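You operate a simulated robot arm through the tools that you are given. There is no shell and no other tool. Be economical: measure what you need, move in short steps, check, and stop when the job is done.

You are at the controls of a simulated two-armed robot. One attempt, no reset.

JOB
Carry the blue case with both arms and set it on the customer side of counter 21.

It is judged by the outcome, as a careful person would: the job done as asked, and still so three seconds after it is handed in. It fails if anything else is knocked over, pushed out of place, dropped, spilled or broken.

ROBOT AND FRAMES
Two 7-joint arms with two-finger parallel grippers on one trunk, on a base that drives. Base frame: it is fixed to the floor where the robot stands at the start and does not move with it; the origin is under the middle of the robot, x ahead of it, y to its left, z up; the surface under the hand at the start is at about z = 780. Lengths are in mm, angles in degrees, forces in N, time in s.
The left shoulder is at the start at [20, 138, 1225], the right one opposite. With the tool pointing down near the work surface each hand reaches from about 100 to 460 mm from the robot's upright axis, wherever it stands, measured 20 degrees to its own side. Places, roughly: blue case (25x22x7 cm) [500, 100, 800]; customer side of counter 21 [-1400, 2300, 800]. Payload 1.57 kg a hand.
Tool frame (each hand has its own): the origin (TCP) lies between the finger pads and is the grasp point; the fingertips stand 30 mm ahead of it; z points along the fingers, y is the line along which they close. Largest opening 80 mm; finger width 17, thickness 12; the body of the gripper, 40 by 82 mm, starts 80 mm behind the TCP.
Orientation is told as [roll, pitch, yaw] about the base's x, y, z axes, in that order, counted from this pose: with the fingers straight down and closing along the base's y, the tool's x points along the base's -x, its y along +y and its z along -z.

CONTROLS
- The arms move only by the tool servo_tool. It takes "left_increments", "right_increments" or both (then of equal length, played together; a hand with none holds still); each is a list of rows, each a list of 7 numbers: the shift along the base's x, y, z in mm, then the turn, a rotation vector about the base's x, y, z in rad, then the gripper command, from -1 (shut) to 1 (fully open), values between in proportion. In form: [[x, y, z, rx, ry, rz, fingers], ...]. A call has 1 to 8 rows; each row shifts and turns the commanded pose from where the row before left it. Each row takes 0.2 s and may step no farther than 50 mm and 8.6 degrees from the row before; otherwise, or with a gripper value out of range, the whole call is refused. Where a pose cannot be reached the arm comes as near as it can. A force on the tool above 40 N (or 10 N above the force at the start of the call, whichever is more), or a blocked arm, ends the call early, and 0.2 s more pass. The fingers move at their own pace (about 45 mm/s each) and stop on an object; they squeeze with about 34 N. The grip force told is the motor's: it shows also when the fingers shut on nothing. Time passes only in rows, and 0.2 s behind the last, so rows that do not move let the fingers close. It gives the time, the measured TCP pose, the force on the tool (base axes), the opening and the grip force at its end, in the units of the frame above (readings bear some noise), with the torque about the TCP (base axes, N m) and any sound that the robot's microphone picked up.
- Cameras (640 x 400 px; columns grow to the right, rows downward): "scene" is now at [190, 8.9, 1117.5]; the picture's right is [0.11, -0.99, 0.00], its down [-0.48, -0.05, -0.88] and it looks along [0.87, 0.10, -0.48] (base axes); focal length 214 px, centre (320, 200). "left" rides on the left gripper at [72, 7, -122] in its tool frame; the picture's right is [-0.09, 1.00, 0.00], its down [-0.84, -0.08, -0.54] and it looks along [-0.54, -0.05, 0.84] (tool axes); focal length 238 px, centre (320, 200). "right" rides on the right gripper at [72, -7, -122] in its tool frame; the picture's right is [0.09, 1.00, 0.00], its down [-0.84, 0.08, -0.54] and it looks along [-0.54, 0.05, 0.84] (tool axes); focal length 238 px, centre (320, 200). There is no depth. A picture from a camera that has moved, and an enlarged one, comes with that camera's place and axes in the base frame and with its lens.
- camera(camera): a new picture of that camera. No time passes.
- lift_body(by): slides the trunk up (or, below 0, down) by that many mm; the arms and the scene camera ride with it, the base frame stays. It gives what a move gives, with no picture.
- drive_base(legs): drives the robot by 1 to 6 legs, each [ahead, left, turn to the left] in mm, mm and degrees, along the robot's own axes; the way and the turn of a leg run together, so that a leg with both is an arc; at most 1500 mm and 180 degrees a leg. The arms and the cameras ride along, it lands a little off, and it stops where it bumps. It gives what a move gives.
- pan_tilt(pan, tilt): turns the head with the scene camera to pan (to the left, within 60 degrees either way) and tilt (down, from -29 to 69), counted from straight ahead of the robot. It gives what a move gives.
- close_up(camera, box): a new picture of the part [left, top, right, bottom] of that camera's present view, enlarged. No time passes.
- job_done(): hands the job in; it is judged then, once.

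Work in short steps. Places have to be worked out from the pictures, the camera data and where the tool is seen: move nearer, look again, correct. Check each grasp and each placing, and mend what went wrong. You have 120 turns and 100 pictures in all, those below and enlarged ones among them. Open the grippers and draw the arms clear of the work before you hand the job in, unless the task says otherwise; then end with one line.

The tools are called after "Call:" as a command line: name --argument value ..., lists and objects as JSON in quotes. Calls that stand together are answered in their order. servo_tool: Moves the arms, as the interface text tells. Its arguments: {"type":"object","properties":{"left_increments":{"type":"array"},"right_increments":{"type":"array"}},"required":[]} The other tools are called the same way: lift_body (by) slides the trunk up or down; drive_base (legs) drives the base; pan_tilt (pan, tilt) turns the head that bears the scene camera; camera (camera) takes a picture; close_up (camera, box) takes an enlarged picture of a part of a camera's view; job_done () hands the job in.

At the start:

```text
clock: 0.0
left_eef_pos: [368.5, 260.4, 1088.3]
left_orientation: [0.0, 0.0, 0.0]
left_force: [0.4, -0.3, 0.6]
left_wrist_torque: [-0.03, 0.03, 0.01]
left_grip_width: 80.2
left_finger_force: 0.1
right_eef_pos: [396.6, -123.6, 1043.6]
right_orientation: [-0.1, -0.1, 0.1]
right_force: [0.2, -0.2, 0.3]
right_wrist_torque: [0.02, 0.0, -0.05]
right_grip_width: 80.1
right_finger_force: 0.0
trunk travel left (down, up): [-600.0, 640.0]
robot x, y, heading: [0.2, -2.9, -0.2]
head pan, tilt: [6.4, 28.7]
```

scene: 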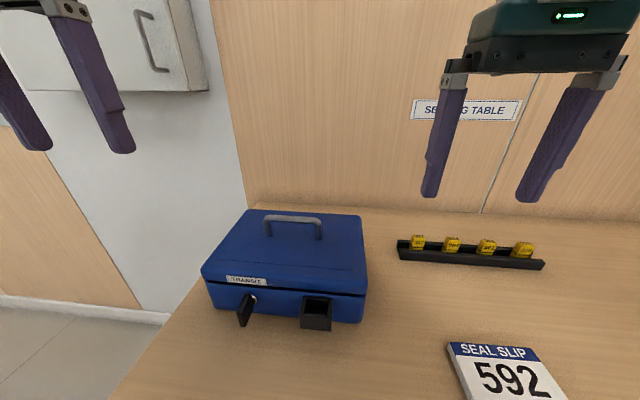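
right: 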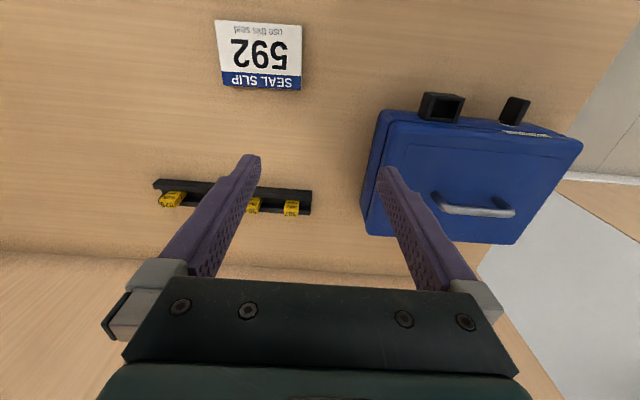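
left: 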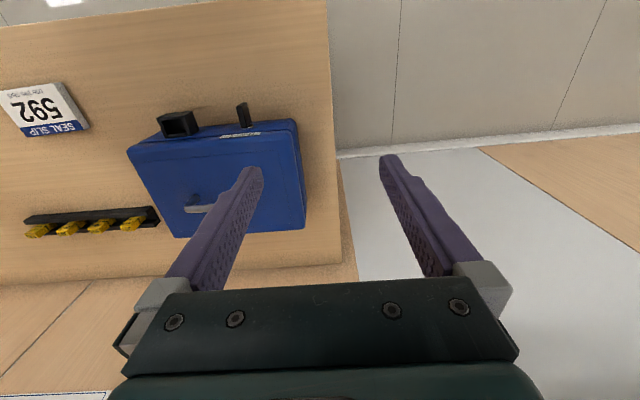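

The blue case sits on a sealing table, with a seal slip (592) and a rack of yellow seals beside it. I'll look closer at the case, the rack and the slip before touching anything.

Call:
close_up --camera "scene" --box '[190, 200, 390, 340]'

Call:
close_up --camera "scene" --box '[390, 220, 560, 280]'

Call:
close_up --camera "right" --box '[140, 10, 340, 220]'

```text
2.86 times, centred on (290, 270) of scene
camera zoom: at [190.0, 8.9, 1117.5], right [0.11, -0.99, 0.0], down [-0.48, -0.05, -0.88], along [0.87, 0.1, -0.48], focal length 613 px, centre (406, 0)
```

zoom: 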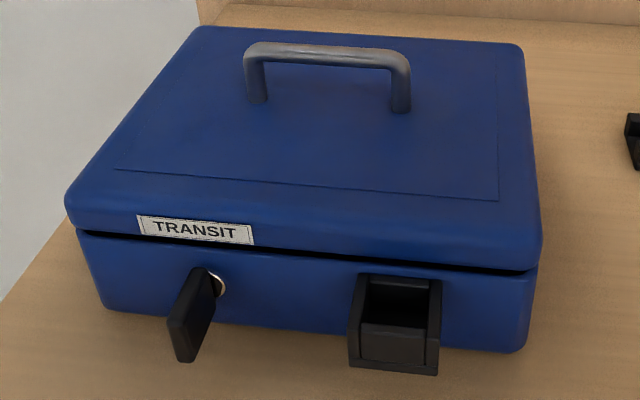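

```text
3.76 times, centred on (475, 250) of scene
camera zoom: at [190.0, 8.9, 1117.5], right [0.11, -0.99, 0.0], down [-0.48, -0.05, -0.88], along [0.87, 0.1, -0.48], focal length 807 px, centre (-264, 12)
```

zoom: 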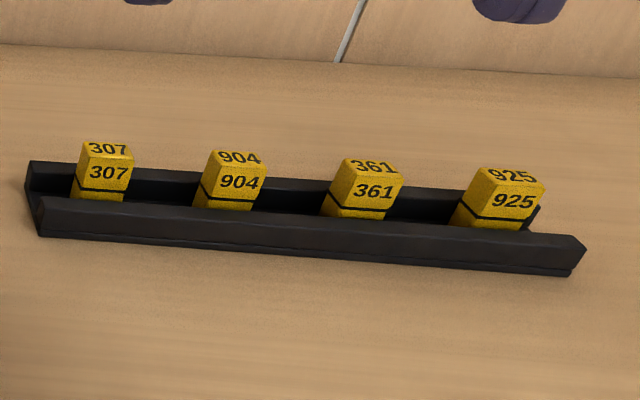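

```text
1.90 times, centred on (240, 115) of right
camera zoom: at [324.4, -131.0, 1166.2], right [-0.09, 1.0, 0.0], down [0.84, 0.08, 0.54], along [0.54, 0.05, -0.84], focal length 454 px, centre (472, 362)
```

zoom: 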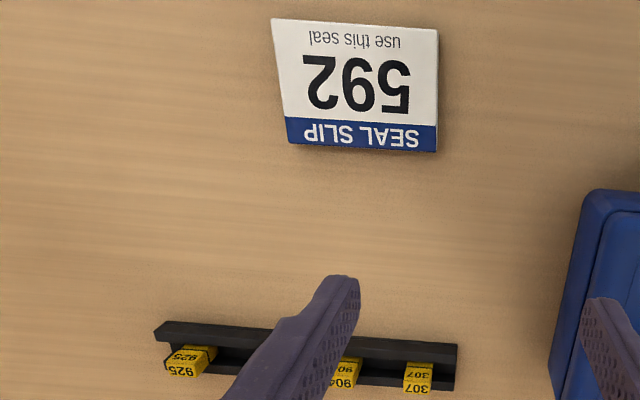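

None of the four seals in the rack is 592, and the case has a key handle and an empty seal holder. I'll look around the room for notices and the destination.

Call:
pan_tilt --pan 60 --tilt 15

Call:
camera --camera "scene"

Call:
pan_tilt --pan -40 --tilt 15

Call:
camera --camera "scene"

Call:
pan_tilt --pan 5 --tilt -5

Call:
camera --camera "scene"

```text
clock: 1.2
left_eef_pos: [368.3, 260.5, 1088.1]
left_orientation: [0.0, 0.0, 0.1]
left_force: [-0.8, -0.8, -0.8]
left_wrist_torque: [0.01, 0.01, 0.0]
left_grip_width: 80.0
left_finger_force: 0.0
right_eef_pos: [397.0, -125.4, 1044.0]
right_orientation: [0.1, 0.0, 0.0]
right_force: [-0.7, 0.3, 0.5]
right_wrist_torque: [0.0, 0.03, -0.01]
right_grip_width: 80.2
right_finger_force: 0.1
trunk travel left (down, up): [-600.0, 640.0]
robot x, y, heading: [-1.8, -2.0, -0.2]
head pan, tilt: [60.0, 15.0]
```

```text
93 pictures are left
camera scene: at [146.4, 79.7, 1139.6], right [0.87, -0.5, 0.0], down [-0.13, -0.22, -0.97], along [0.48, 0.84, -0.26], focal length 214 px, centre (320, 200)
```

scene: 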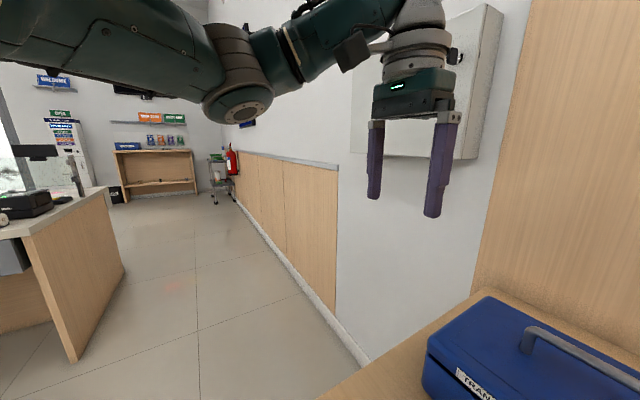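

```text
clock: 3.0
left_eef_pos: [368.6, 259.9, 1088.3]
left_orientation: [0.0, 0.0, 0.1]
left_force: [0.6, -0.2, -1.0]
left_wrist_torque: [0.0, 0.03, -0.01]
left_grip_width: 80.3
left_finger_force: 0.0
right_eef_pos: [397.7, -123.7, 1044.1]
right_orientation: [0.1, -0.1, 0.0]
right_force: [-0.3, 1.5, -0.7]
right_wrist_torque: [0.0, 0.0, 0.02]
right_grip_width: 79.9
right_finger_force: 0.1
trunk travel left (down, up): [-600.0, 640.0]
robot x, y, heading: [-2.1, -0.5, 0.0]
head pan, tilt: [-40.0, 15.0]
```

```text
92 pictures are left
camera scene: at [171.2, -61.2, 1139.6], right [-0.64, -0.77, 0.0], down [-0.2, 0.17, -0.97], along [0.74, -0.62, -0.26], focal length 214 px, centre (320, 200)
```

scene: 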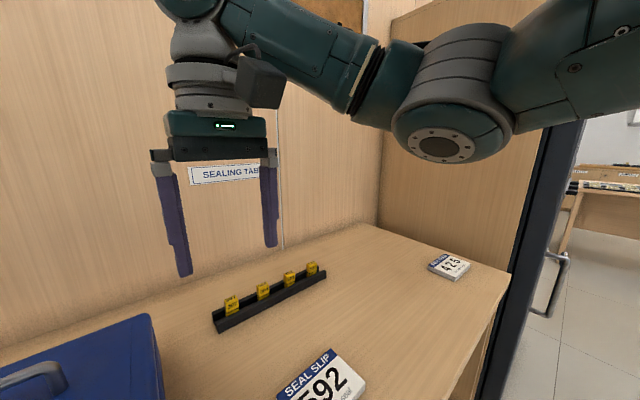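

```text
clock: 4.1
left_eef_pos: [367.2, 261.1, 1089.1]
left_orientation: [-0.1, 0.0, 0.0]
left_force: [0.3, 0.5, 0.6]
left_wrist_torque: [0.03, 0.02, -0.02]
left_grip_width: 80.3
left_finger_force: 0.2
right_eef_pos: [398.1, -123.6, 1043.9]
right_orientation: [-0.1, 0.0, 0.0]
right_force: [0.5, -0.7, -0.5]
right_wrist_torque: [-0.01, 0.0, -0.03]
right_grip_width: 79.8
right_finger_force: 0.1
trunk travel left (down, up): [-600.0, 640.0]
robot x, y, heading: [1.5, -1.5, -0.0]
head pan, tilt: [5.0, -5.0]
```

```text
91 pictures are left
camera scene: at [186.8, 6.3, 1171.5], right [0.09, -1.0, 0.0], down [0.09, 0.01, -1.0], along [0.99, 0.09, 0.09], focal length 214 px, centre (320, 200)
```

scene: 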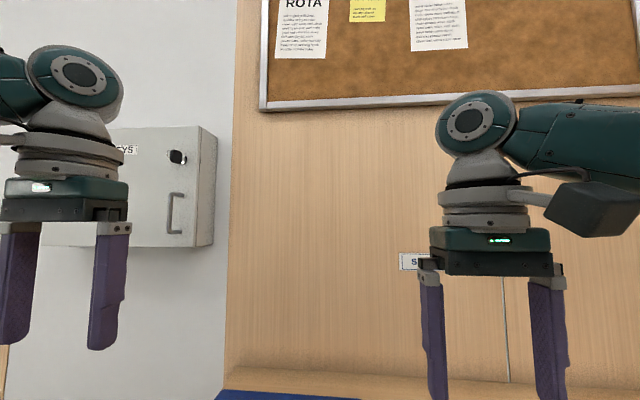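

There is a noticeboard above and a second slip at the right of the table. I'll read both.

Call:
pan_tilt --pan -5 --tilt -27

Call:
close_up --camera "scene" --box '[120, 100, 420, 290]'

Call:
pan_tilt --pan -40 --tilt 15

Call:
close_up --camera "scene" --box '[400, 230, 500, 295]'

```text
clock: 5.0
left_eef_pos: [369.1, 261.1, 1089.2]
left_orientation: [0.0, -0.1, 0.1]
left_force: [-0.2, 0.5, -0.2]
left_wrist_torque: [0.0, 0.0, -0.02]
left_grip_width: 80.0
left_finger_force: 0.0
right_eef_pos: [396.9, -124.3, 1043.8]
right_orientation: [0.0, 0.0, 0.1]
right_force: [-0.1, -0.2, -0.2]
right_wrist_torque: [0.01, 0.02, 0.05]
right_grip_width: 79.8
right_finger_force: 0.0
trunk travel left (down, up): [-600.0, 640.0]
robot x, y, heading: [-1.5, -0.4, -0.1]
head pan, tilt: [-5.0, -27.0]
```

```text
2.11 times, centred on (270, 195) of scene
camera zoom: at [168.3, -7.2, 1201.8], right [-0.09, -1.0, 0.0], down [0.45, -0.04, -0.89], along [0.89, -0.08, 0.45], focal length 452 px, centre (425, 210)
```

zoom: 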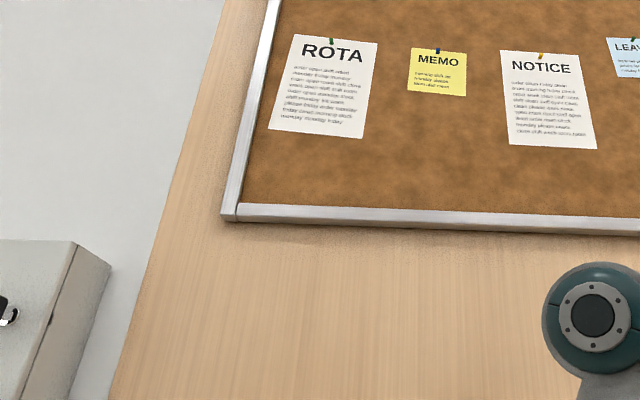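

```text
clock: 6.0
left_eef_pos: [368.7, 261.0, 1088.8]
left_orientation: [-0.1, 0.0, 0.0]
left_force: [0.2, -0.5, -0.4]
left_wrist_torque: [0.03, 0.01, 0.02]
left_grip_width: 80.0
left_finger_force: 0.0
right_eef_pos: [397.3, -123.0, 1044.7]
right_orientation: [0.0, 0.0, 0.0]
right_force: [-0.6, -0.1, -0.6]
right_wrist_torque: [0.0, 0.02, -0.01]
right_grip_width: 80.1
right_finger_force: 0.0
trunk travel left (down, up): [-600.0, 640.0]
robot x, y, heading: [1.0, -2.5, 0.1]
head pan, tilt: [-40.0, 15.0]
```

```text
6.15 times, centred on (450, 262) of scene
camera zoom: at [171.2, -61.2, 1139.7], right [-0.64, -0.77, 0.0], down [-0.2, 0.17, -0.97], along [0.74, -0.62, -0.26], focal length 1320 px, centre (-480, -185)
```

zoom: 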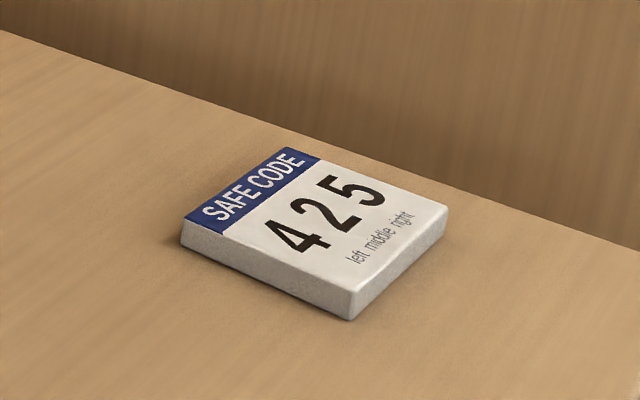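

The slips and notices have no bearing on a plain carry. The noticeboard text is filler and no instruction asks for sealing, so I'll leave the seals and slips alone. Next I survey the route: turn in place to the left and look.

Call:
drive_base --legs '[[-150, 0, 0], [0, 0, 90]]'

Call:
pan_tilt --pan 0 --tilt 15

Call:
camera --camera "scene"

Call:
pan_tilt --pan 58 --tilt 15

Call:
camera --camera "scene"

```text
clock: 11.2
left_eef_pos: [-409.9, 368.2, 1088.2]
left_orientation: [0.0, 0.0, 90.0]
left_force: [0.2, 0.8, -0.1]
left_wrist_torque: [-0.01, 0.0, -0.02]
left_grip_width: 79.9
left_finger_force: 0.1
right_eef_pos: [-25.6, 399.0, 1044.5]
right_orientation: [-0.2, 0.1, 90.0]
right_force: [0.0, -0.2, 0.2]
right_wrist_torque: [-0.02, -0.02, -0.05]
right_grip_width: 80.0
right_finger_force: 0.0
trunk travel left (down, up): [-600.0, 640.0]
robot x, y, heading: [-148.8, -2.4, 90.1]
head pan, tilt: [-40.0, 15.0]
```

```text
clock: 12.3
left_eef_pos: [-409.9, 368.1, 1087.6]
left_orientation: [0.0, 0.1, 90.1]
left_force: [0.4, 0.9, 0.0]
left_wrist_torque: [-0.04, 0.02, 0.02]
left_grip_width: 80.0
left_finger_force: 0.1
right_eef_pos: [-25.3, 396.9, 1044.6]
right_orientation: [0.0, 0.0, 90.1]
right_force: [-0.1, 0.2, 1.0]
right_wrist_torque: [-0.02, -0.02, -0.04]
right_grip_width: 80.0
right_finger_force: 0.0
trunk travel left (down, up): [-600.0, 640.0]
robot x, y, heading: [-149.9, 1.5, 89.8]
head pan, tilt: [0.0, 15.0]
```

```text
88 pictures are left
camera scene: at [-148.7, 192.0, 1139.6], right [1.0, 0.0, 0.0], down [0.0, -0.26, -0.97], along [0.0, 0.97, -0.26], focal length 214 px, centre (320, 200)
```

scene: 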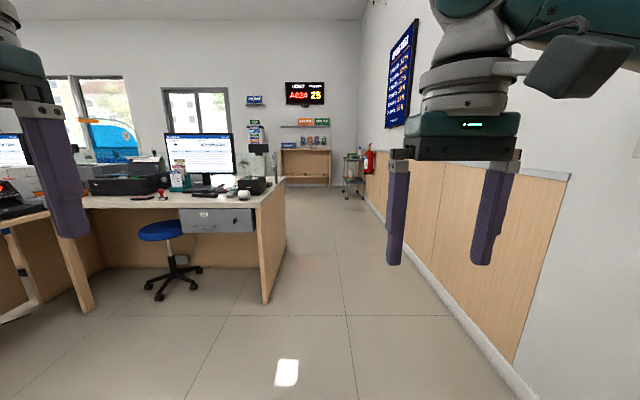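

```text
clock: 13.6
left_eef_pos: [-409.3, 367.8, 1088.9]
left_orientation: [0.0, 0.0, 90.1]
left_force: [-0.4, 0.6, 1.0]
left_wrist_torque: [-0.03, -0.01, -0.03]
left_grip_width: 80.1
left_finger_force: 0.0
right_eef_pos: [-25.0, 396.6, 1043.6]
right_orientation: [0.0, 0.0, 90.1]
right_force: [0.0, 0.4, 0.3]
right_wrist_torque: [-0.01, -0.07, -0.03]
right_grip_width: 80.0
right_finger_force: 0.0
trunk travel left (down, up): [-600.0, 640.0]
robot x, y, heading: [-149.4, 2.4, 90.1]
head pan, tilt: [58.0, 15.0]
```

```text
87 pictures are left
camera scene: at [-227.9, 148.1, 1139.6], right [0.53, 0.85, 0.0], down [0.22, -0.14, -0.97], along [-0.82, 0.51, -0.26], focal length 214 px, centre (320, 200)
```

scene: 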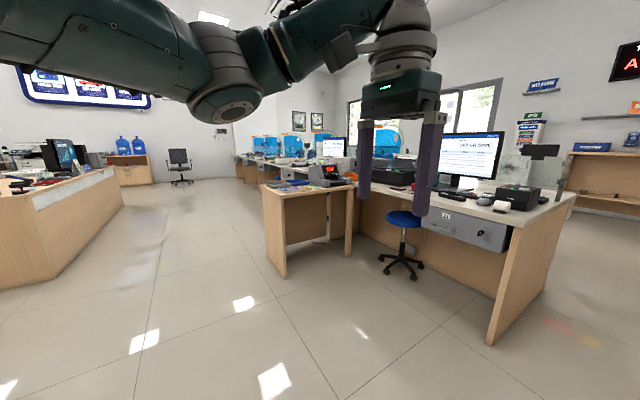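

The counter lies ahead-left: staff side towards me with the stool, customer side on the far side. I can get there through the roughly 1.2 m passage along the wall. I'll go back to the table, centred on the case handle, and look down at it.

Call:
drive_base --legs '[[0, 0, -90], [0, 95, 0], [130, 0, 0]]'

Call:
pan_tilt --pan 0 --tilt 60

Call:
camera --camera "scene"

Call:
camera --camera "left"

```text
clock: 19.4
left_eef_pos: [352.2, 348.2, 1088.9]
left_orientation: [-0.1, 0.0, -0.4]
left_force: [0.0, 0.1, 0.6]
left_wrist_torque: [-0.02, 0.02, -0.01]
left_grip_width: 80.0
left_finger_force: 0.1
right_eef_pos: [377.5, -36.8, 1044.3]
right_orientation: [0.0, 0.0, -0.4]
right_force: [-0.3, 0.2, -1.0]
right_wrist_torque: [-0.01, 0.01, 0.01]
right_grip_width: 80.1
right_finger_force: 0.0
trunk travel left (down, up): [-600.0, 640.0]
robot x, y, heading: [-20.1, 91.3, -0.4]
head pan, tilt: [58.0, 15.0]
```

```text
clock: 20.7
left_eef_pos: [352.0, 350.1, 1088.3]
left_orientation: [0.0, 0.0, -0.4]
left_force: [0.9, -0.6, 0.5]
left_wrist_torque: [-0.04, -0.01, 0.02]
left_grip_width: 80.1
left_finger_force: 0.1
right_eef_pos: [377.9, -35.2, 1043.8]
right_orientation: [0.0, 0.0, -0.6]
right_force: [-0.3, -1.3, 0.7]
right_wrist_torque: [0.03, -0.01, -0.01]
right_grip_width: 80.1
right_finger_force: 0.0
trunk travel left (down, up): [-600.0, 640.0]
robot x, y, heading: [-19.9, 93.0, -0.4]
head pan, tilt: [0.0, 60.0]
```

```text
86 pictures are left
camera scene: at [148.4, 88.9, 1073.4], right [-0.01, -1.0, 0.0], down [-0.87, 0.01, -0.5], along [0.5, 0.0, -0.87], focal length 214 px, centre (320, 200)
```

scene: 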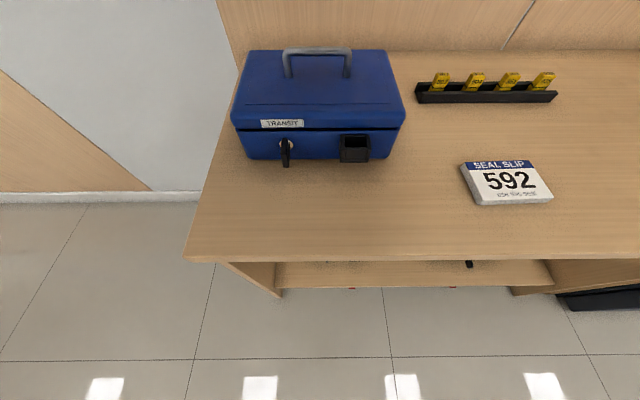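

```text
85 pictures are left
camera left: at [278.6, 355.7, 1208.9], right [0.1, 0.99, 0.0], down [0.84, -0.09, 0.54], along [0.54, -0.05, -0.84], focal length 238 px, centre (320, 200)
```

left: 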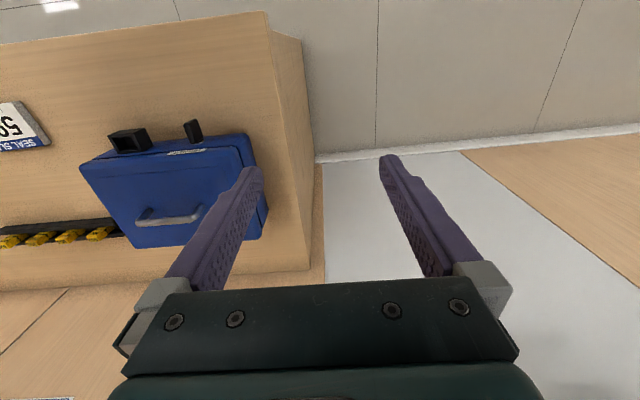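

Table edge is near x≈225. The case spans about x 400–620, with the handle (about 110 mm long) near [535, 91, 890]. I'll look straight down to see how much room the base has before the table.

Call:
pan_tilt --pan 0 --tilt 69

Call:
camera --camera "scene"

```text
clock: 21.4
left_eef_pos: [351.8, 348.0, 1089.7]
left_orientation: [0.0, 0.1, -0.5]
left_force: [0.0, 0.6, 1.0]
left_wrist_torque: [0.02, 0.02, 0.03]
left_grip_width: 80.0
left_finger_force: 0.1
right_eef_pos: [377.3, -36.9, 1043.6]
right_orientation: [0.1, 0.0, -0.4]
right_force: [-0.6, -0.1, 0.0]
right_wrist_torque: [0.0, -0.03, 0.01]
right_grip_width: 80.1
right_finger_force: 0.0
trunk travel left (down, up): [-600.0, 640.0]
robot x, y, heading: [-18.3, 90.4, -0.8]
head pan, tilt: [0.0, 68.8]
```

```text
84 pictures are left
camera scene: at [137.6, 89.0, 1064.0], right [-0.01, -1.0, 0.0], down [-0.93, 0.01, -0.36], along [0.36, 0.0, -0.93], focal length 214 px, centre (320, 200)
```

scene: 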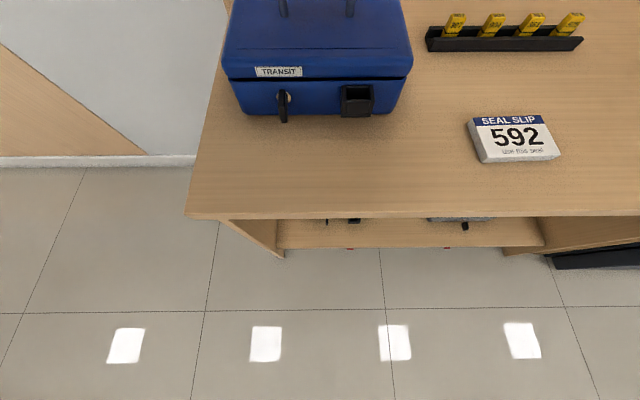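

The base itself isn't visible in the view, so I'll creep forward in small legs and check that the pose follows the command.

Call:
drive_base --legs '[[50, 0, 0.5]]'

Call:
drive_base --legs '[[40, 0, 0]]'

```text
clock: 22.3
left_eef_pos: [400.2, 352.0, 1088.9]
left_orientation: [0.0, 0.0, 0.0]
left_force: [-0.8, -0.1, 0.6]
left_wrist_torque: [0.01, -0.01, 0.01]
left_grip_width: 79.9
left_finger_force: 0.1
right_eef_pos: [428.4, -32.3, 1043.8]
right_orientation: [-0.1, 0.0, 0.0]
right_force: [-0.7, 0.6, 0.3]
right_wrist_torque: [-0.04, 0.02, 0.03]
right_grip_width: 80.0
right_finger_force: 0.1
trunk travel left (down, up): [-600.0, 640.0]
robot x, y, heading: [32.5, 91.8, 0.2]
head pan, tilt: [0.0, 68.8]
```

```text
clock: 23.2
left_eef_pos: [441.2, 351.9, 1089.0]
left_orientation: [0.0, -0.1, 0.0]
left_force: [0.5, -0.1, 0.0]
left_wrist_torque: [0.0, 0.01, 0.0]
left_grip_width: 79.8
left_finger_force: 0.0
right_eef_pos: [468.4, -32.9, 1043.4]
right_orientation: [-0.1, 0.0, 0.0]
right_force: [-0.4, 0.0, -0.1]
right_wrist_torque: [0.0, 0.01, -0.01]
right_grip_width: 80.0
right_finger_force: 0.1
trunk travel left (down, up): [-600.0, 640.0]
robot x, y, heading: [71.8, 92.6, -0.0]
head pan, tilt: [0.0, 68.8]
```

No bump so far; another small step.

Call:
drive_base --legs '[[40, 0, 0]]'

Call:
pan_tilt --pan 0 --tilt 45

Call:
camera --camera "scene"

```text
clock: 24.1
left_eef_pos: [480.0, 350.7, 1088.6]
left_orientation: [0.0, 0.0, 0.0]
left_force: [0.5, 0.9, -0.3]
left_wrist_torque: [0.01, 0.01, -0.01]
left_grip_width: 80.4
left_finger_force: 0.0
right_eef_pos: [509.0, -33.8, 1044.2]
right_orientation: [0.0, 0.0, -0.1]
right_force: [-0.5, 0.0, 0.1]
right_wrist_torque: [0.01, 0.0, 0.02]
right_grip_width: 79.9
right_finger_force: 0.1
trunk travel left (down, up): [-600.0, 640.0]
robot x, y, heading: [108.1, 90.6, 0.0]
head pan, tilt: [0.0, 68.8]
```

```text
clock: 25.0
left_eef_pos: [479.5, 351.8, 1088.8]
left_orientation: [0.0, 0.0, -0.1]
left_force: [0.6, 0.3, -0.2]
left_wrist_torque: [0.0, 0.01, -0.02]
left_grip_width: 79.9
left_finger_force: 0.0
right_eef_pos: [508.3, -33.2, 1044.2]
right_orientation: [-0.2, 0.0, -0.1]
right_force: [-0.7, -0.8, 0.1]
right_wrist_torque: [-0.03, 0.02, -0.02]
right_grip_width: 80.1
right_finger_force: 0.1
trunk travel left (down, up): [-600.0, 640.0]
robot x, y, heading: [112.4, 91.5, 0.1]
head pan, tilt: [0.0, 45.0]
```

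```text
83 pictures are left
camera scene: at [292.3, 89.9, 1092.7], right [0.0, -1.0, 0.0], down [-0.71, 0.0, -0.71], along [0.71, 0.0, -0.71], focal length 214 px, centre (320, 200)
```

scene: 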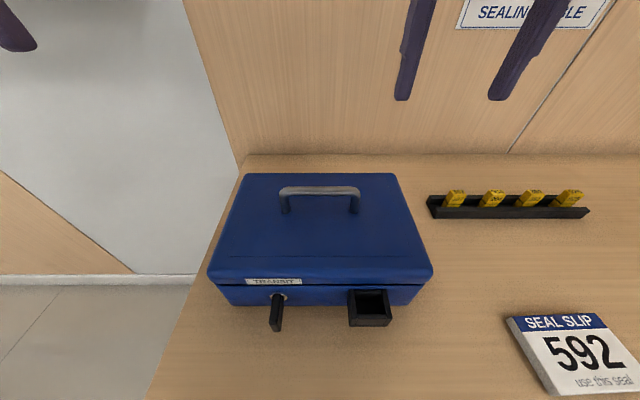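

The handle is centred near [513, 90, 890] and is 110 mm wide, and the robot axis is 400 mm away. The plan is for both hands to grip the handle side by side, fingers closing along x, with the wrists turned and leaned outward. First I turn the wrists while still high.

Call:
servo_tool --left_increments '[[2, -15, 0, 0, 0, -0.14, 1], [2, -15, 0, 0, 0, -0.14, 1], [2, -15, 0, 0, 0, -0.14, 1], [2, -15, 0, 0, 0, -0.14, 1], [2, -15, 0, 0, 0, -0.14, 1], [2, -15, 0, 0, 0, -0.14, 1], [2, -15, 0, 0, 0, -0.14, 1], [2, -15, 0, 0, 0, -0.14, 1]]' --right_increments '[[-1, -3, 0, 0, 0, 0.14, 1], [-1, -3, 0, 0, 0, 0.14, 1], [-1, -3, 0, 0, 0, 0.14, 1], [-1, -3, 0, 0, 0, 0.14, 1], [-1, -3, 0, 0, 0, 0.14, 1], [-1, -3, 0, 0, 0, 0.14, 1], [-1, -3, 0, 0, 0, 0.14, 1], [-1, -3, 0, 0, 0, 0.14, 1]]'

Call:
servo_tool --left_increments '[[2, 0, 0, 0, 0, -0.15, 1], [2, 0, 0, 0, 0, -0.15, 1], [2, 0, 0, 0, 0, -0.15, 1], [0, 0, 0, -0.15, 0, 0, 1], [0, 0, 0, -0.15, 0, 0, 1]]' --right_increments '[[2, 0, 0, 0, 0, 0.15, 1], [2, 0, 0, 0, 0, 0.15, 1], [2, 0, 0, 0, 0, 0.15, 1], [0, 0, 0, 0.15, 0, 0, 1], [0, 0, 0, 0.15, 0, 0, 1]]'

Call:
camera --camera "scene"

Call:
camera --camera "left"

Call:
camera --camera "right"

```text
clock: 26.8
left_eef_pos: [495.0, 232.5, 1088.1]
left_orientation: [0.1, 0.1, -64.4]
left_force: [0.6, 0.0, -0.3]
left_wrist_torque: [-0.01, -0.01, 0.01]
left_grip_width: 80.0
left_finger_force: 0.0
right_eef_pos: [499.4, -57.3, 1043.1]
right_orientation: [0.1, 0.0, 64.3]
right_force: [0.1, 0.2, 0.6]
right_wrist_torque: [-0.03, 0.0, 0.02]
right_grip_width: 80.0
right_finger_force: 0.0
trunk travel left (down, up): [-600.0, 640.0]
robot x, y, heading: [110.8, 90.6, -0.3]
head pan, tilt: [0.0, 45.0]
```

```text
clock: 28.0
left_eef_pos: [502.2, 231.3, 1089.0]
left_orientation: [0.2, -17.3, -90.0]
left_force: [0.4, -0.2, -0.6]
left_wrist_torque: [-0.02, 0.01, -0.03]
left_grip_width: 80.0
left_finger_force: 0.1
right_eef_pos: [505.9, -57.3, 1043.3]
right_orientation: [-0.1, -17.3, 89.8]
right_force: [0.2, -0.2, 0.1]
right_wrist_torque: [0.01, -0.01, -0.02]
right_grip_width: 79.8
right_finger_force: 0.0
trunk travel left (down, up): [-600.0, 640.0]
robot x, y, heading: [111.4, 93.1, -0.1]
head pan, tilt: [0.0, 45.0]
```

```text
82 pictures are left
camera scene: at [292.2, 89.9, 1092.8], right [0.0, -1.0, 0.0], down [-0.71, 0.0, -0.71], along [0.71, 0.0, -0.71], focal length 214 px, centre (320, 200)
```

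scene: 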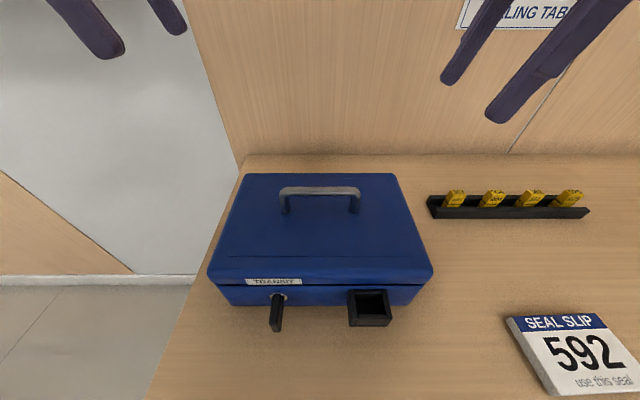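

```text
81 pictures are left
camera left: at [506.0, 335.6, 1182.2], right [1.0, -0.09, 0.03], down [-0.08, -0.64, 0.77], along [-0.05, -0.76, -0.64], focal length 238 px, centre (320, 200)
```

left: 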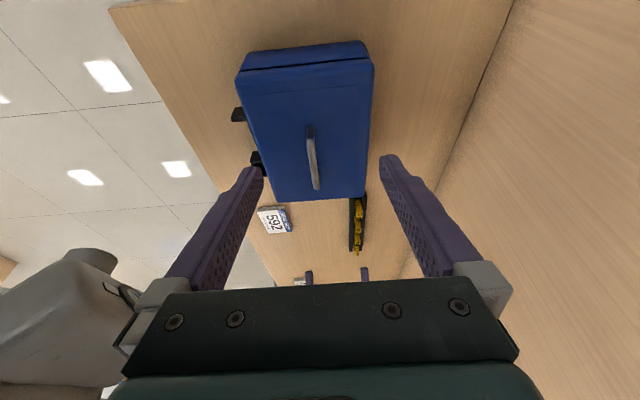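

```text
80 pictures are left
camera right: at [511.8, -162.4, 1139.0], right [-1.0, -0.09, -0.03], down [-0.08, 0.64, 0.77], along [-0.05, 0.76, -0.64], focal length 238 px, centre (320, 200)
```

right: 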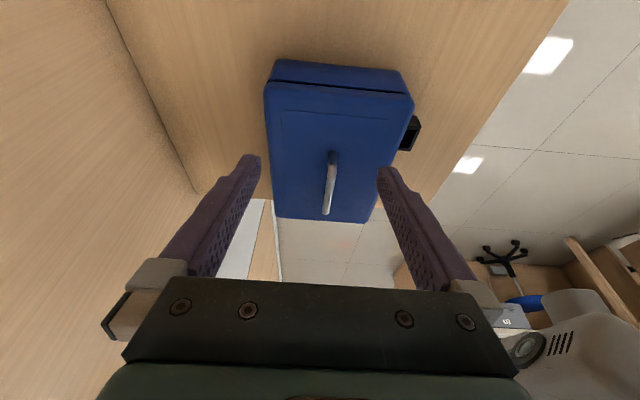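

The wrists turned fine. From the wrist views the bar is at about x≈484, z≈908. I move both hands to above the handle at z≈980 and look again.

Call:
servo_tool --left_increments '[[-4, -25, -27, 0, 0, 0, 1], [-4, -25, -27, 0, 0, 0, 1], [-4, -25, -27, 0, 0, 0, 1], [-4, -25, -27, 0, 0, 0, 1]]' --right_increments '[[-5, 26, -16, 0, 0, 0, 1], [-5, 26, -16, 0, 0, 0, 1], [-5, 26, -16, 0, 0, 0, 1], [-5, 26, -16, 0, 0, 0, 1]]'

Call:
camera --camera "scene"

Call:
camera --camera "left"

Call:
camera --camera "right"

```text
clock: 29.0
left_eef_pos: [484.9, 131.4, 980.4]
left_orientation: [0.1, -17.2, -90.0]
left_force: [-0.7, 0.3, 0.5]
left_wrist_torque: [0.0, 0.0, 0.0]
left_grip_width: 79.9
left_finger_force: 0.1
right_eef_pos: [485.9, 46.5, 979.9]
right_orientation: [0.0, -17.2, 89.8]
right_force: [-0.1, 0.0, 0.8]
right_wrist_torque: [0.0, 0.0, 0.01]
right_grip_width: 80.1
right_finger_force: 0.0
trunk travel left (down, up): [-600.0, 640.0]
robot x, y, heading: [110.8, 94.1, -0.0]
head pan, tilt: [0.0, 45.0]
```

```text
79 pictures are left
camera scene: at [292.2, 89.8, 1092.8], right [0.0, -1.0, 0.0], down [-0.71, 0.0, -0.71], along [0.71, 0.0, -0.71], focal length 214 px, centre (320, 200)
```

scene: 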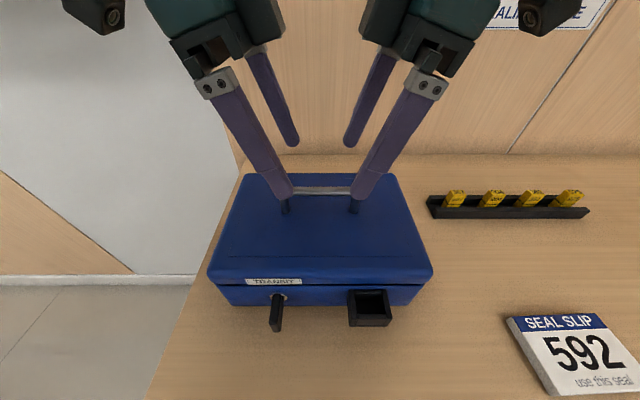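

```text
78 pictures are left
camera left: at [490.0, 235.5, 1073.8], right [1.0, -0.09, 0.03], down [-0.08, -0.64, 0.77], along [-0.05, -0.76, -0.64], focal length 238 px, centre (320, 200)
```

left: 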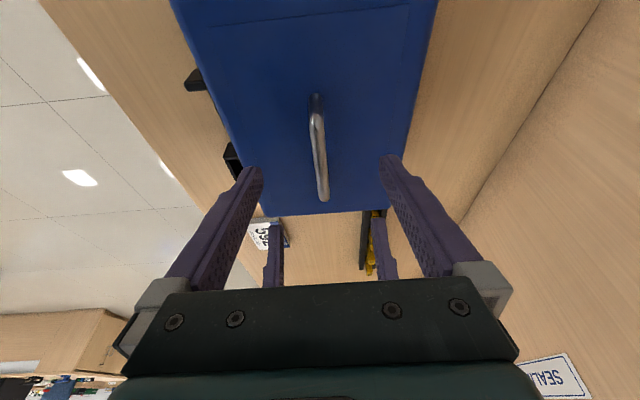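

```text
77 pictures are left
camera right: at [490.9, -58.0, 1074.5], right [-1.0, -0.09, -0.03], down [-0.08, 0.64, 0.76], along [-0.05, 0.76, -0.64], focal length 238 px, centre (320, 200)
```

right: 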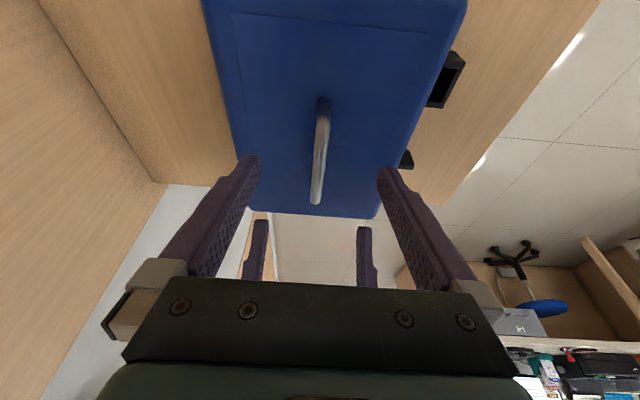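

Both wrist cameras agree: bar at x≈483, y 39–141, z≈905. I lower both hands straight so the bar lies between the pads, fingers still open.

Call:
servo_tool --left_increments '[[-1, -4, -26, 0, 0, 0, 1], [-1, -4, -26, 0, 0, 0, 1], [0, -3, -25, 0, 0, 0, 1]]' --right_increments '[[-1, 5, -26, 0, 0, 0, 1], [-1, 5, -26, 0, 0, 0, 1], [-1, 4, -25, 0, 0, 0, 1]]'

Call:
camera --camera "scene"

Call:
camera --camera "left"

Call:
camera --camera "right"

```text
clock: 29.8
left_eef_pos: [485.1, 120.3, 910.9]
left_orientation: [0.4, -17.4, -90.0]
left_force: [-1.9, 5.6, 14.7]
left_wrist_torque: [0.17, 0.66, -0.21]
left_grip_width: 80.1
left_finger_force: 0.1
right_eef_pos: [485.7, 61.7, 910.5]
right_orientation: [-0.3, -17.4, 90.0]
right_force: [-4.4, -5.1, 14.4]
right_wrist_torque: [-0.18, 0.77, 0.2]
right_grip_width: 80.0
right_finger_force: 0.0
trunk travel left (down, up): [-600.0, 640.0]
robot x, y, heading: [113.0, 92.0, 0.0]
head pan, tilt: [0.0, 45.0]
stopped in row 3 (right hand): the force on the tool passed its limit at 50 N (the readings are from after the stop); the commanded pose is now the measured one
```

```text
76 pictures are left
camera scene: at [292.5, 89.8, 1093.4], right [0.0, -1.0, 0.0], down [-0.71, 0.0, -0.71], along [0.71, 0.0, -0.71], focal length 214 px, centre (320, 200)
```

scene: 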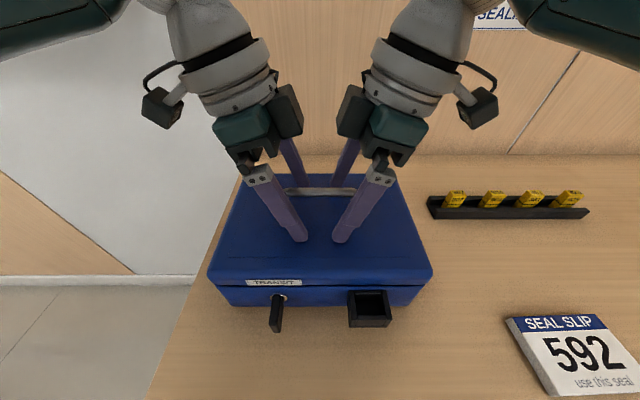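

```text
75 pictures are left
camera left: at [490.1, 225.2, 1003.4], right [1.0, -0.09, 0.03], down [-0.08, -0.64, 0.77], along [-0.04, -0.77, -0.64], focal length 238 px, centre (320, 200)
```

left: 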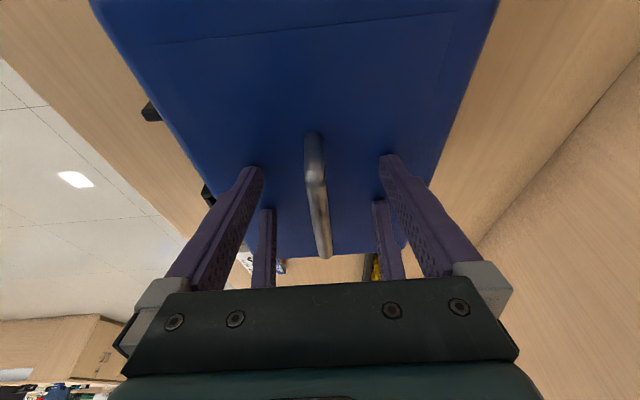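

```text
74 pictures are left
camera right: at [490.5, -44.7, 1004.9], right [-1.0, -0.09, -0.03], down [-0.08, 0.64, 0.77], along [-0.05, 0.77, -0.64], focal length 238 px, centre (320, 200)
```

right: 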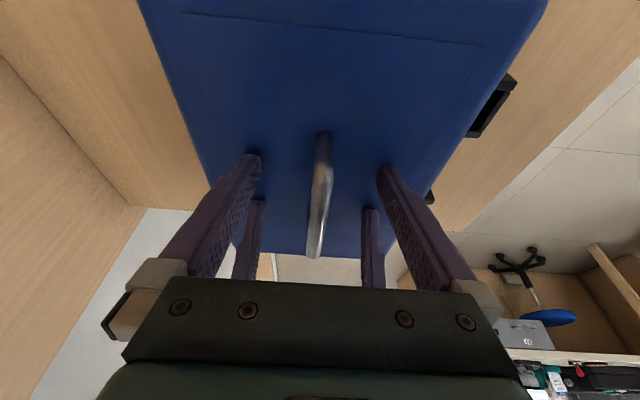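

The tips touched the lid (about z 880) and the bar is level with the TCPs at z≈910. I relieve the contact by rising 4 mm and shift 3 mm back in x to centre on the bar. Then I close both grippers.

Call:
servo_tool --left_increments '[[-3, 0, 4, 0, 0, 0, 1], [0, 0, 0, 0, 0, 0, 1]]' --right_increments '[[-4, 0, 4, 0, 0, 0, 1], [0, 0, 0, 0, 0, 0, 1]]'

Call:
servo_tool --left_increments '[[0, 0, 0, 0, 0, 0, -1], [0, 0, 0, 0, 0, 0, -1], [0, 0, 0, 0, 0, 0, -1], [0, 0, 0, 0, 0, 0, -1], [0, 0, 0, 0, 0, 0, -1], [0, 0, 0, 0, 0, 0, -1]]' --right_increments '[[0, 0, 0, 0, 0, 0, -1], [0, 0, 0, 0, 0, 0, -1], [0, 0, 0, 0, 0, 0, -1], [0, 0, 0, 0, 0, 0, -1], [0, 0, 0, 0, 0, 0, -1], [0, 0, 0, 0, 0, 0, -1]]'

Call:
camera --camera "scene"

```text
clock: 30.4
left_eef_pos: [482.1, 119.4, 911.8]
left_orientation: [0.2, -17.4, -90.1]
left_force: [1.0, -0.1, 0.3]
left_wrist_torque: [0.03, 0.01, -0.03]
left_grip_width: 79.9
left_finger_force: 0.0
right_eef_pos: [480.5, 60.7, 912.9]
right_orientation: [-0.3, -17.4, 90.1]
right_force: [0.9, -0.3, 0.3]
right_wrist_torque: [0.03, -0.01, 0.03]
right_grip_width: 80.0
right_finger_force: 0.1
trunk travel left (down, up): [-600.0, 640.0]
robot x, y, heading: [110.2, 91.0, -0.1]
head pan, tilt: [0.0, 45.0]
```

```text
clock: 31.8
left_eef_pos: [482.4, 120.4, 912.3]
left_orientation: [0.3, -17.3, -90.1]
left_force: [-4.3, 0.8, 4.8]
left_wrist_torque: [-0.07, -0.02, -0.14]
left_grip_width: 12.1
left_finger_force: 29.2
right_eef_pos: [482.2, 61.1, 913.3]
right_orientation: [-0.5, -17.3, 89.9]
right_force: [13.1, -0.7, -0.4]
right_wrist_torque: [0.18, 0.04, -0.02]
right_grip_width: 11.8
right_finger_force: 28.8
trunk travel left (down, up): [-600.0, 640.0]
robot x, y, heading: [115.2, 92.3, -0.4]
head pan, tilt: [0.0, 45.0]
```

```text
73 pictures are left
camera scene: at [293.4, 89.9, 1093.1], right [0.0, -1.0, 0.0], down [-0.71, 0.0, -0.71], along [0.71, 0.0, -0.71], focal length 214 px, centre (320, 200)
```

scene: 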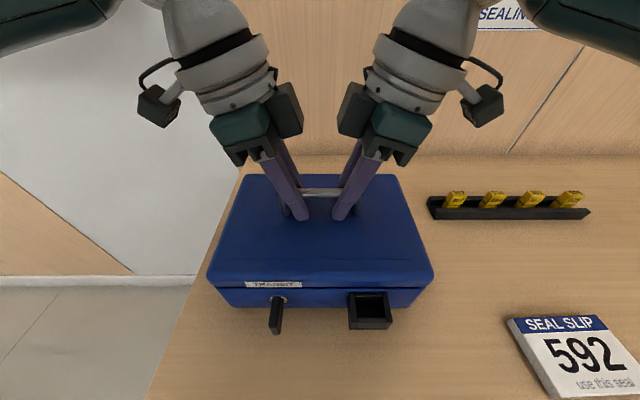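

Both grippers hold the 12 mm bar. I test-lift 12 mm and check whether the lid stays shut and the whole case rises.

Call:
servo_tool --left_increments '[[0, 0, 4, 0, 0, 0, -1], [0, 0, 4, 0, 0, 0, -1], [0, 0, 4, 0, 0, 0, -1], [0, 0, 0, 0, 0, 0, -1]]' --right_increments '[[0, 0, 4, 0, 0, 0, -1], [0, 0, 4, 0, 0, 0, -1], [0, 0, 4, 0, 0, 0, -1], [0, 0, 0, 0, 0, 0, -1]]'

Call:
close_up --camera "scene" --box '[190, 160, 450, 340]'

```text
clock: 32.8
left_eef_pos: [480.6, 120.8, 922.4]
left_orientation: [0.1, -17.2, -90.0]
left_force: [-10.5, -0.2, -3.4]
left_wrist_torque: [0.12, 0.01, -0.38]
left_grip_width: 11.8
left_finger_force: 28.7
right_eef_pos: [479.7, 60.7, 923.2]
right_orientation: [-0.2, -17.3, 89.9]
right_force: [10.6, 0.0, -10.4]
right_wrist_torque: [-0.27, -0.03, -0.28]
right_grip_width: 11.7
right_finger_force: 29.2
trunk travel left (down, up): [-600.0, 640.0]
robot x, y, heading: [114.0, 90.7, -0.1]
head pan, tilt: [0.0, 45.0]
```

```text
2.22 times, centred on (320, 250) of scene
camera zoom: at [291.1, 89.9, 1092.5], right [0.0, -1.0, 0.0], down [-0.71, 0.0, -0.71], along [0.71, 0.0, -0.71], focal length 477 px, centre (320, 89)
```

zoom: 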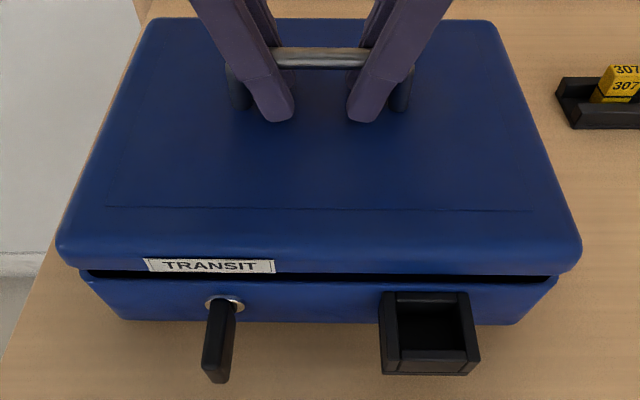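

The gap under the lid widened at the front while the body may still be on the table, so the lid appears not to be locked. I set it back down and compare.

Call:
servo_tool --left_increments '[[0, 0, -4, 0, 0, 0, -1], [0, 0, -4, 0, 0, 0, -1], [0, 0, -3, 0, 0, 0, -1], [0, 0, 0, 0, 0, 0, -1]]' --right_increments '[[0, 0, -4, 0, 0, 0, -1], [0, 0, -4, 0, 0, 0, -1], [0, 0, -3, 0, 0, 0, -1], [0, 0, 0, 0, 0, 0, -1]]'

Call:
close_up --camera "scene" --box '[190, 160, 450, 340]'

```text
clock: 33.8
left_eef_pos: [484.4, 121.0, 912.7]
left_orientation: [0.3, -17.2, -90.0]
left_force: [-7.6, 2.7, -2.9]
left_wrist_torque: [-0.4, -0.13, -0.25]
left_grip_width: 12.0
left_finger_force: 29.3
right_eef_pos: [483.5, 60.7, 913.5]
right_orientation: [-0.4, -17.4, 90.1]
right_force: [15.3, -3.3, -0.1]
right_wrist_torque: [0.27, -0.1, -0.21]
right_grip_width: 11.6
right_finger_force: 28.9
trunk travel left (down, up): [-600.0, 640.0]
robot x, y, heading: [111.6, 91.5, 0.0]
head pan, tilt: [0.0, 45.0]
```

```text
2.22 times, centred on (320, 250) of scene
camera zoom: at [293.2, 89.9, 1093.1], right [0.0, -1.0, 0.0], down [-0.71, 0.0, -0.71], along [0.71, 0.0, -0.71], focal length 477 px, centre (320, 89)
```

zoom: 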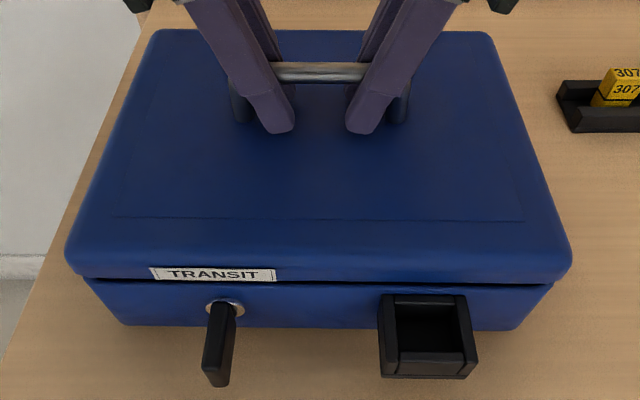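

It's ambiguous: the rear rose more than the front, with only about 14 N lifted. I lift a bit further, 24 mm, to see clearly whether the body follows.

Call:
servo_tool --left_increments '[[0, 0, 4, 0, 0, 0, -1], [0, 0, 4, 0, 0, 0, -1], [0, 0, 4, 0, 0, 0, -1], [0, 0, 4, 0, 0, 0, -1], [0, 0, 4, 0, 0, 0, -1], [0, 0, 4, 0, 0, 0, -1], [0, 0, 0, 0, 0, 0, -1]]' --right_increments '[[0, 0, 4, 0, 0, 0, -1], [0, 0, 4, 0, 0, 0, -1], [0, 0, 4, 0, 0, 0, -1], [0, 0, 4, 0, 0, 0, -1], [0, 0, 4, 0, 0, 0, -1], [0, 0, 4, 0, 0, 0, -1], [0, 0, 0, 0, 0, 0, -1]]'

Call:
close_up --camera "scene" --box '[190, 160, 450, 340]'

Call:
camera --camera "left"

```text
clock: 35.4
left_eef_pos: [482.0, 119.6, 937.5]
left_orientation: [0.3, -17.5, -90.1]
left_force: [-7.0, -3.3, 9.8]
left_wrist_torque: [0.06, 0.16, -0.54]
left_grip_width: 11.8
left_finger_force: 29.8
right_eef_pos: [481.1, 61.5, 936.5]
right_orientation: [-0.3, -17.5, 89.8]
right_force: [10.7, 5.0, -1.4]
right_wrist_torque: [0.32, -0.18, -0.53]
right_grip_width: 11.5
right_finger_force: 29.2
trunk travel left (down, up): [-600.0, 640.0]
robot x, y, heading: [115.9, 92.0, -0.0]
head pan, tilt: [0.0, 45.0]
```

```text
2.22 times, centred on (320, 250) of scene
camera zoom: at [292.2, 90.3, 1092.8], right [0.0, -1.0, 0.0], down [-0.71, 0.0, -0.71], along [0.71, 0.0, -0.71], focal length 477 px, centre (320, 89)
```

zoom: 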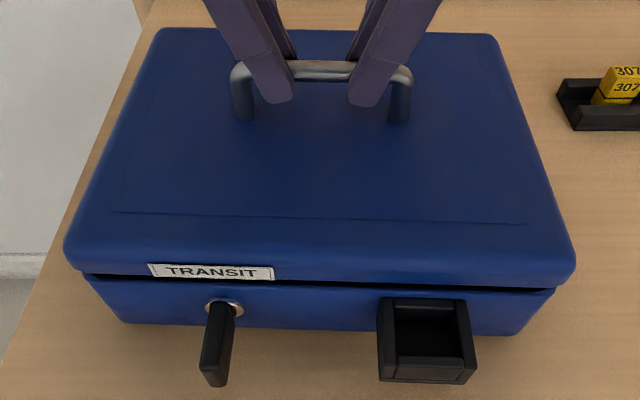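

```text
69 pictures are left
camera left: at [486.4, 225.0, 1031.0], right [1.0, -0.09, 0.03], down [-0.08, -0.63, 0.77], along [-0.05, -0.77, -0.64], focal length 238 px, centre (320, 200)
```

left: 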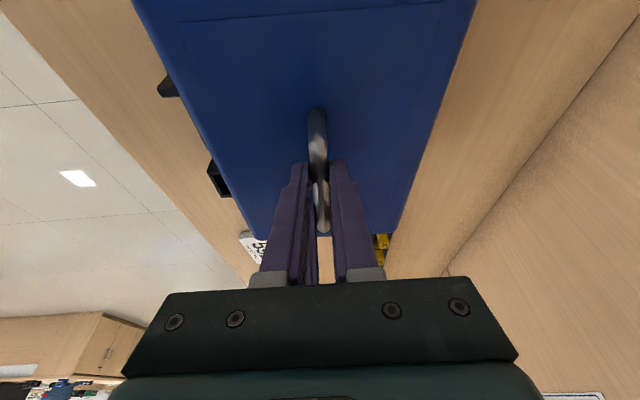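

The fingers slid up the bar without lifting, so plain friction on this metal bar isn't enough. I'll hook the bar instead, with the fingers nearly horizontal and the lower finger under the bar. I open, rise clear, back the base off a little, then pitch the hands forward.

Call:
servo_tool --left_increments '[[0, 0, 0, 0, 0, 0, 1], [0, 0, 0, 0, 0, 0, 1], [0, 0, 0, 0, 0, 0, 1], [0, 0, 0, 0, 0, 0, 1], [0, 0, 30, 0, 0, 0, 1], [0, 10, 40, 0, 0, 0, 1], [0, 10, 40, 0, 0, 0, 1]]' --right_increments '[[0, 0, 0, 0, 0, 0, 1], [0, 0, 0, 0, 0, 0, 1], [0, 0, 0, 0, 0, 0, 1], [0, 0, 0, 0, 0, 0, 1], [0, 0, 30, 0, 0, 0, 1], [0, -10, 40, 0, 0, 0, 1], [0, -10, 40, 0, 0, 0, 1]]'

Call:
drive_base --legs '[[-130, 0, 0]]'

Call:
servo_tool --left_increments '[[0, 0, 0, 0, -0.145, 0, 1], [0, 0, 0, 0, -0.145, 0, 1], [0, 0, 0, 0, -0.145, 0, 1], [0, 0, 0, 0, -0.145, 0, 1], [0, 0, 0, 0, -0.145, 0, 1], [0, 0, 0, 0, -0.145, 0, 1]]' --right_increments '[[0, 0, 0, 0, -0.145, 0, 1], [0, 0, 0, 0, -0.145, 0, 1], [0, 0, 0, 0, -0.145, 0, 1], [0, 0, 0, 0, -0.145, 0, 1], [0, 0, 0, 0, -0.145, 0, 1], [0, 0, 0, 0, -0.145, 0, 1]]'

Call:
camera --camera "scene"

```text
clock: 37.0
left_eef_pos: [482.9, 139.4, 1045.8]
left_orientation: [0.4, -17.3, -90.0]
left_force: [-1.0, 1.3, -0.5]
left_wrist_torque: [-0.02, 0.0, -0.01]
left_grip_width: 80.1
left_finger_force: 0.0
right_eef_pos: [480.5, 40.1, 1046.1]
right_orientation: [-0.3, -17.4, 90.0]
right_force: [0.5, 0.0, -0.6]
right_wrist_torque: [-0.02, 0.02, -0.02]
right_grip_width: 80.0
right_finger_force: 0.1
trunk travel left (down, up): [-600.0, 640.0]
robot x, y, heading: [112.8, 89.2, -0.2]
head pan, tilt: [0.0, 45.0]
```

```text
clock: 38.3
left_eef_pos: [352.1, 140.6, 1047.4]
left_orientation: [0.2, -17.2, -90.0]
left_force: [-0.8, 0.0, 0.6]
left_wrist_torque: [0.01, -0.03, -0.01]
left_grip_width: 79.9
left_finger_force: 0.0
right_eef_pos: [349.8, 42.1, 1046.8]
right_orientation: [-0.4, -17.5, 90.0]
right_force: [-0.1, -0.2, 0.2]
right_wrist_torque: [-0.01, 0.03, 0.0]
right_grip_width: 80.1
right_finger_force: 0.1
trunk travel left (down, up): [-600.0, 640.0]
robot x, y, heading: [-15.5, 93.1, -0.0]
head pan, tilt: [0.0, 45.0]
```

```text
clock: 39.7
left_eef_pos: [353.1, 141.1, 1045.8]
left_orientation: [51.7, -11.2, -103.5]
left_force: [0.4, 0.5, 0.1]
left_wrist_torque: [0.05, -0.01, 0.0]
left_grip_width: 80.1
left_finger_force: 0.1
right_eef_pos: [350.0, 41.9, 1047.4]
right_orientation: [-51.6, -11.1, 103.5]
right_force: [-0.9, 0.2, 0.6]
right_wrist_torque: [0.01, 0.0, -0.01]
right_grip_width: 80.0
right_finger_force: 0.1
trunk travel left (down, up): [-600.0, 640.0]
robot x, y, heading: [-17.8, 88.4, -0.2]
head pan, tilt: [0.0, 45.0]
```

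```text
68 pictures are left
camera scene: at [162.2, 90.1, 1092.8], right [0.0, -1.0, 0.0], down [-0.71, 0.0, -0.71], along [0.71, 0.0, -0.71], focal length 214 px, centre (320, 200)
```

scene: 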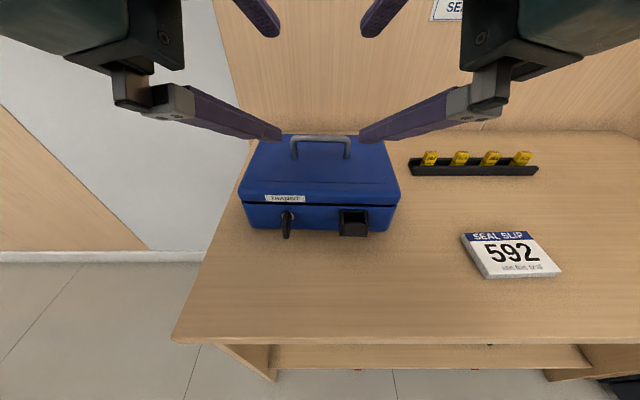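

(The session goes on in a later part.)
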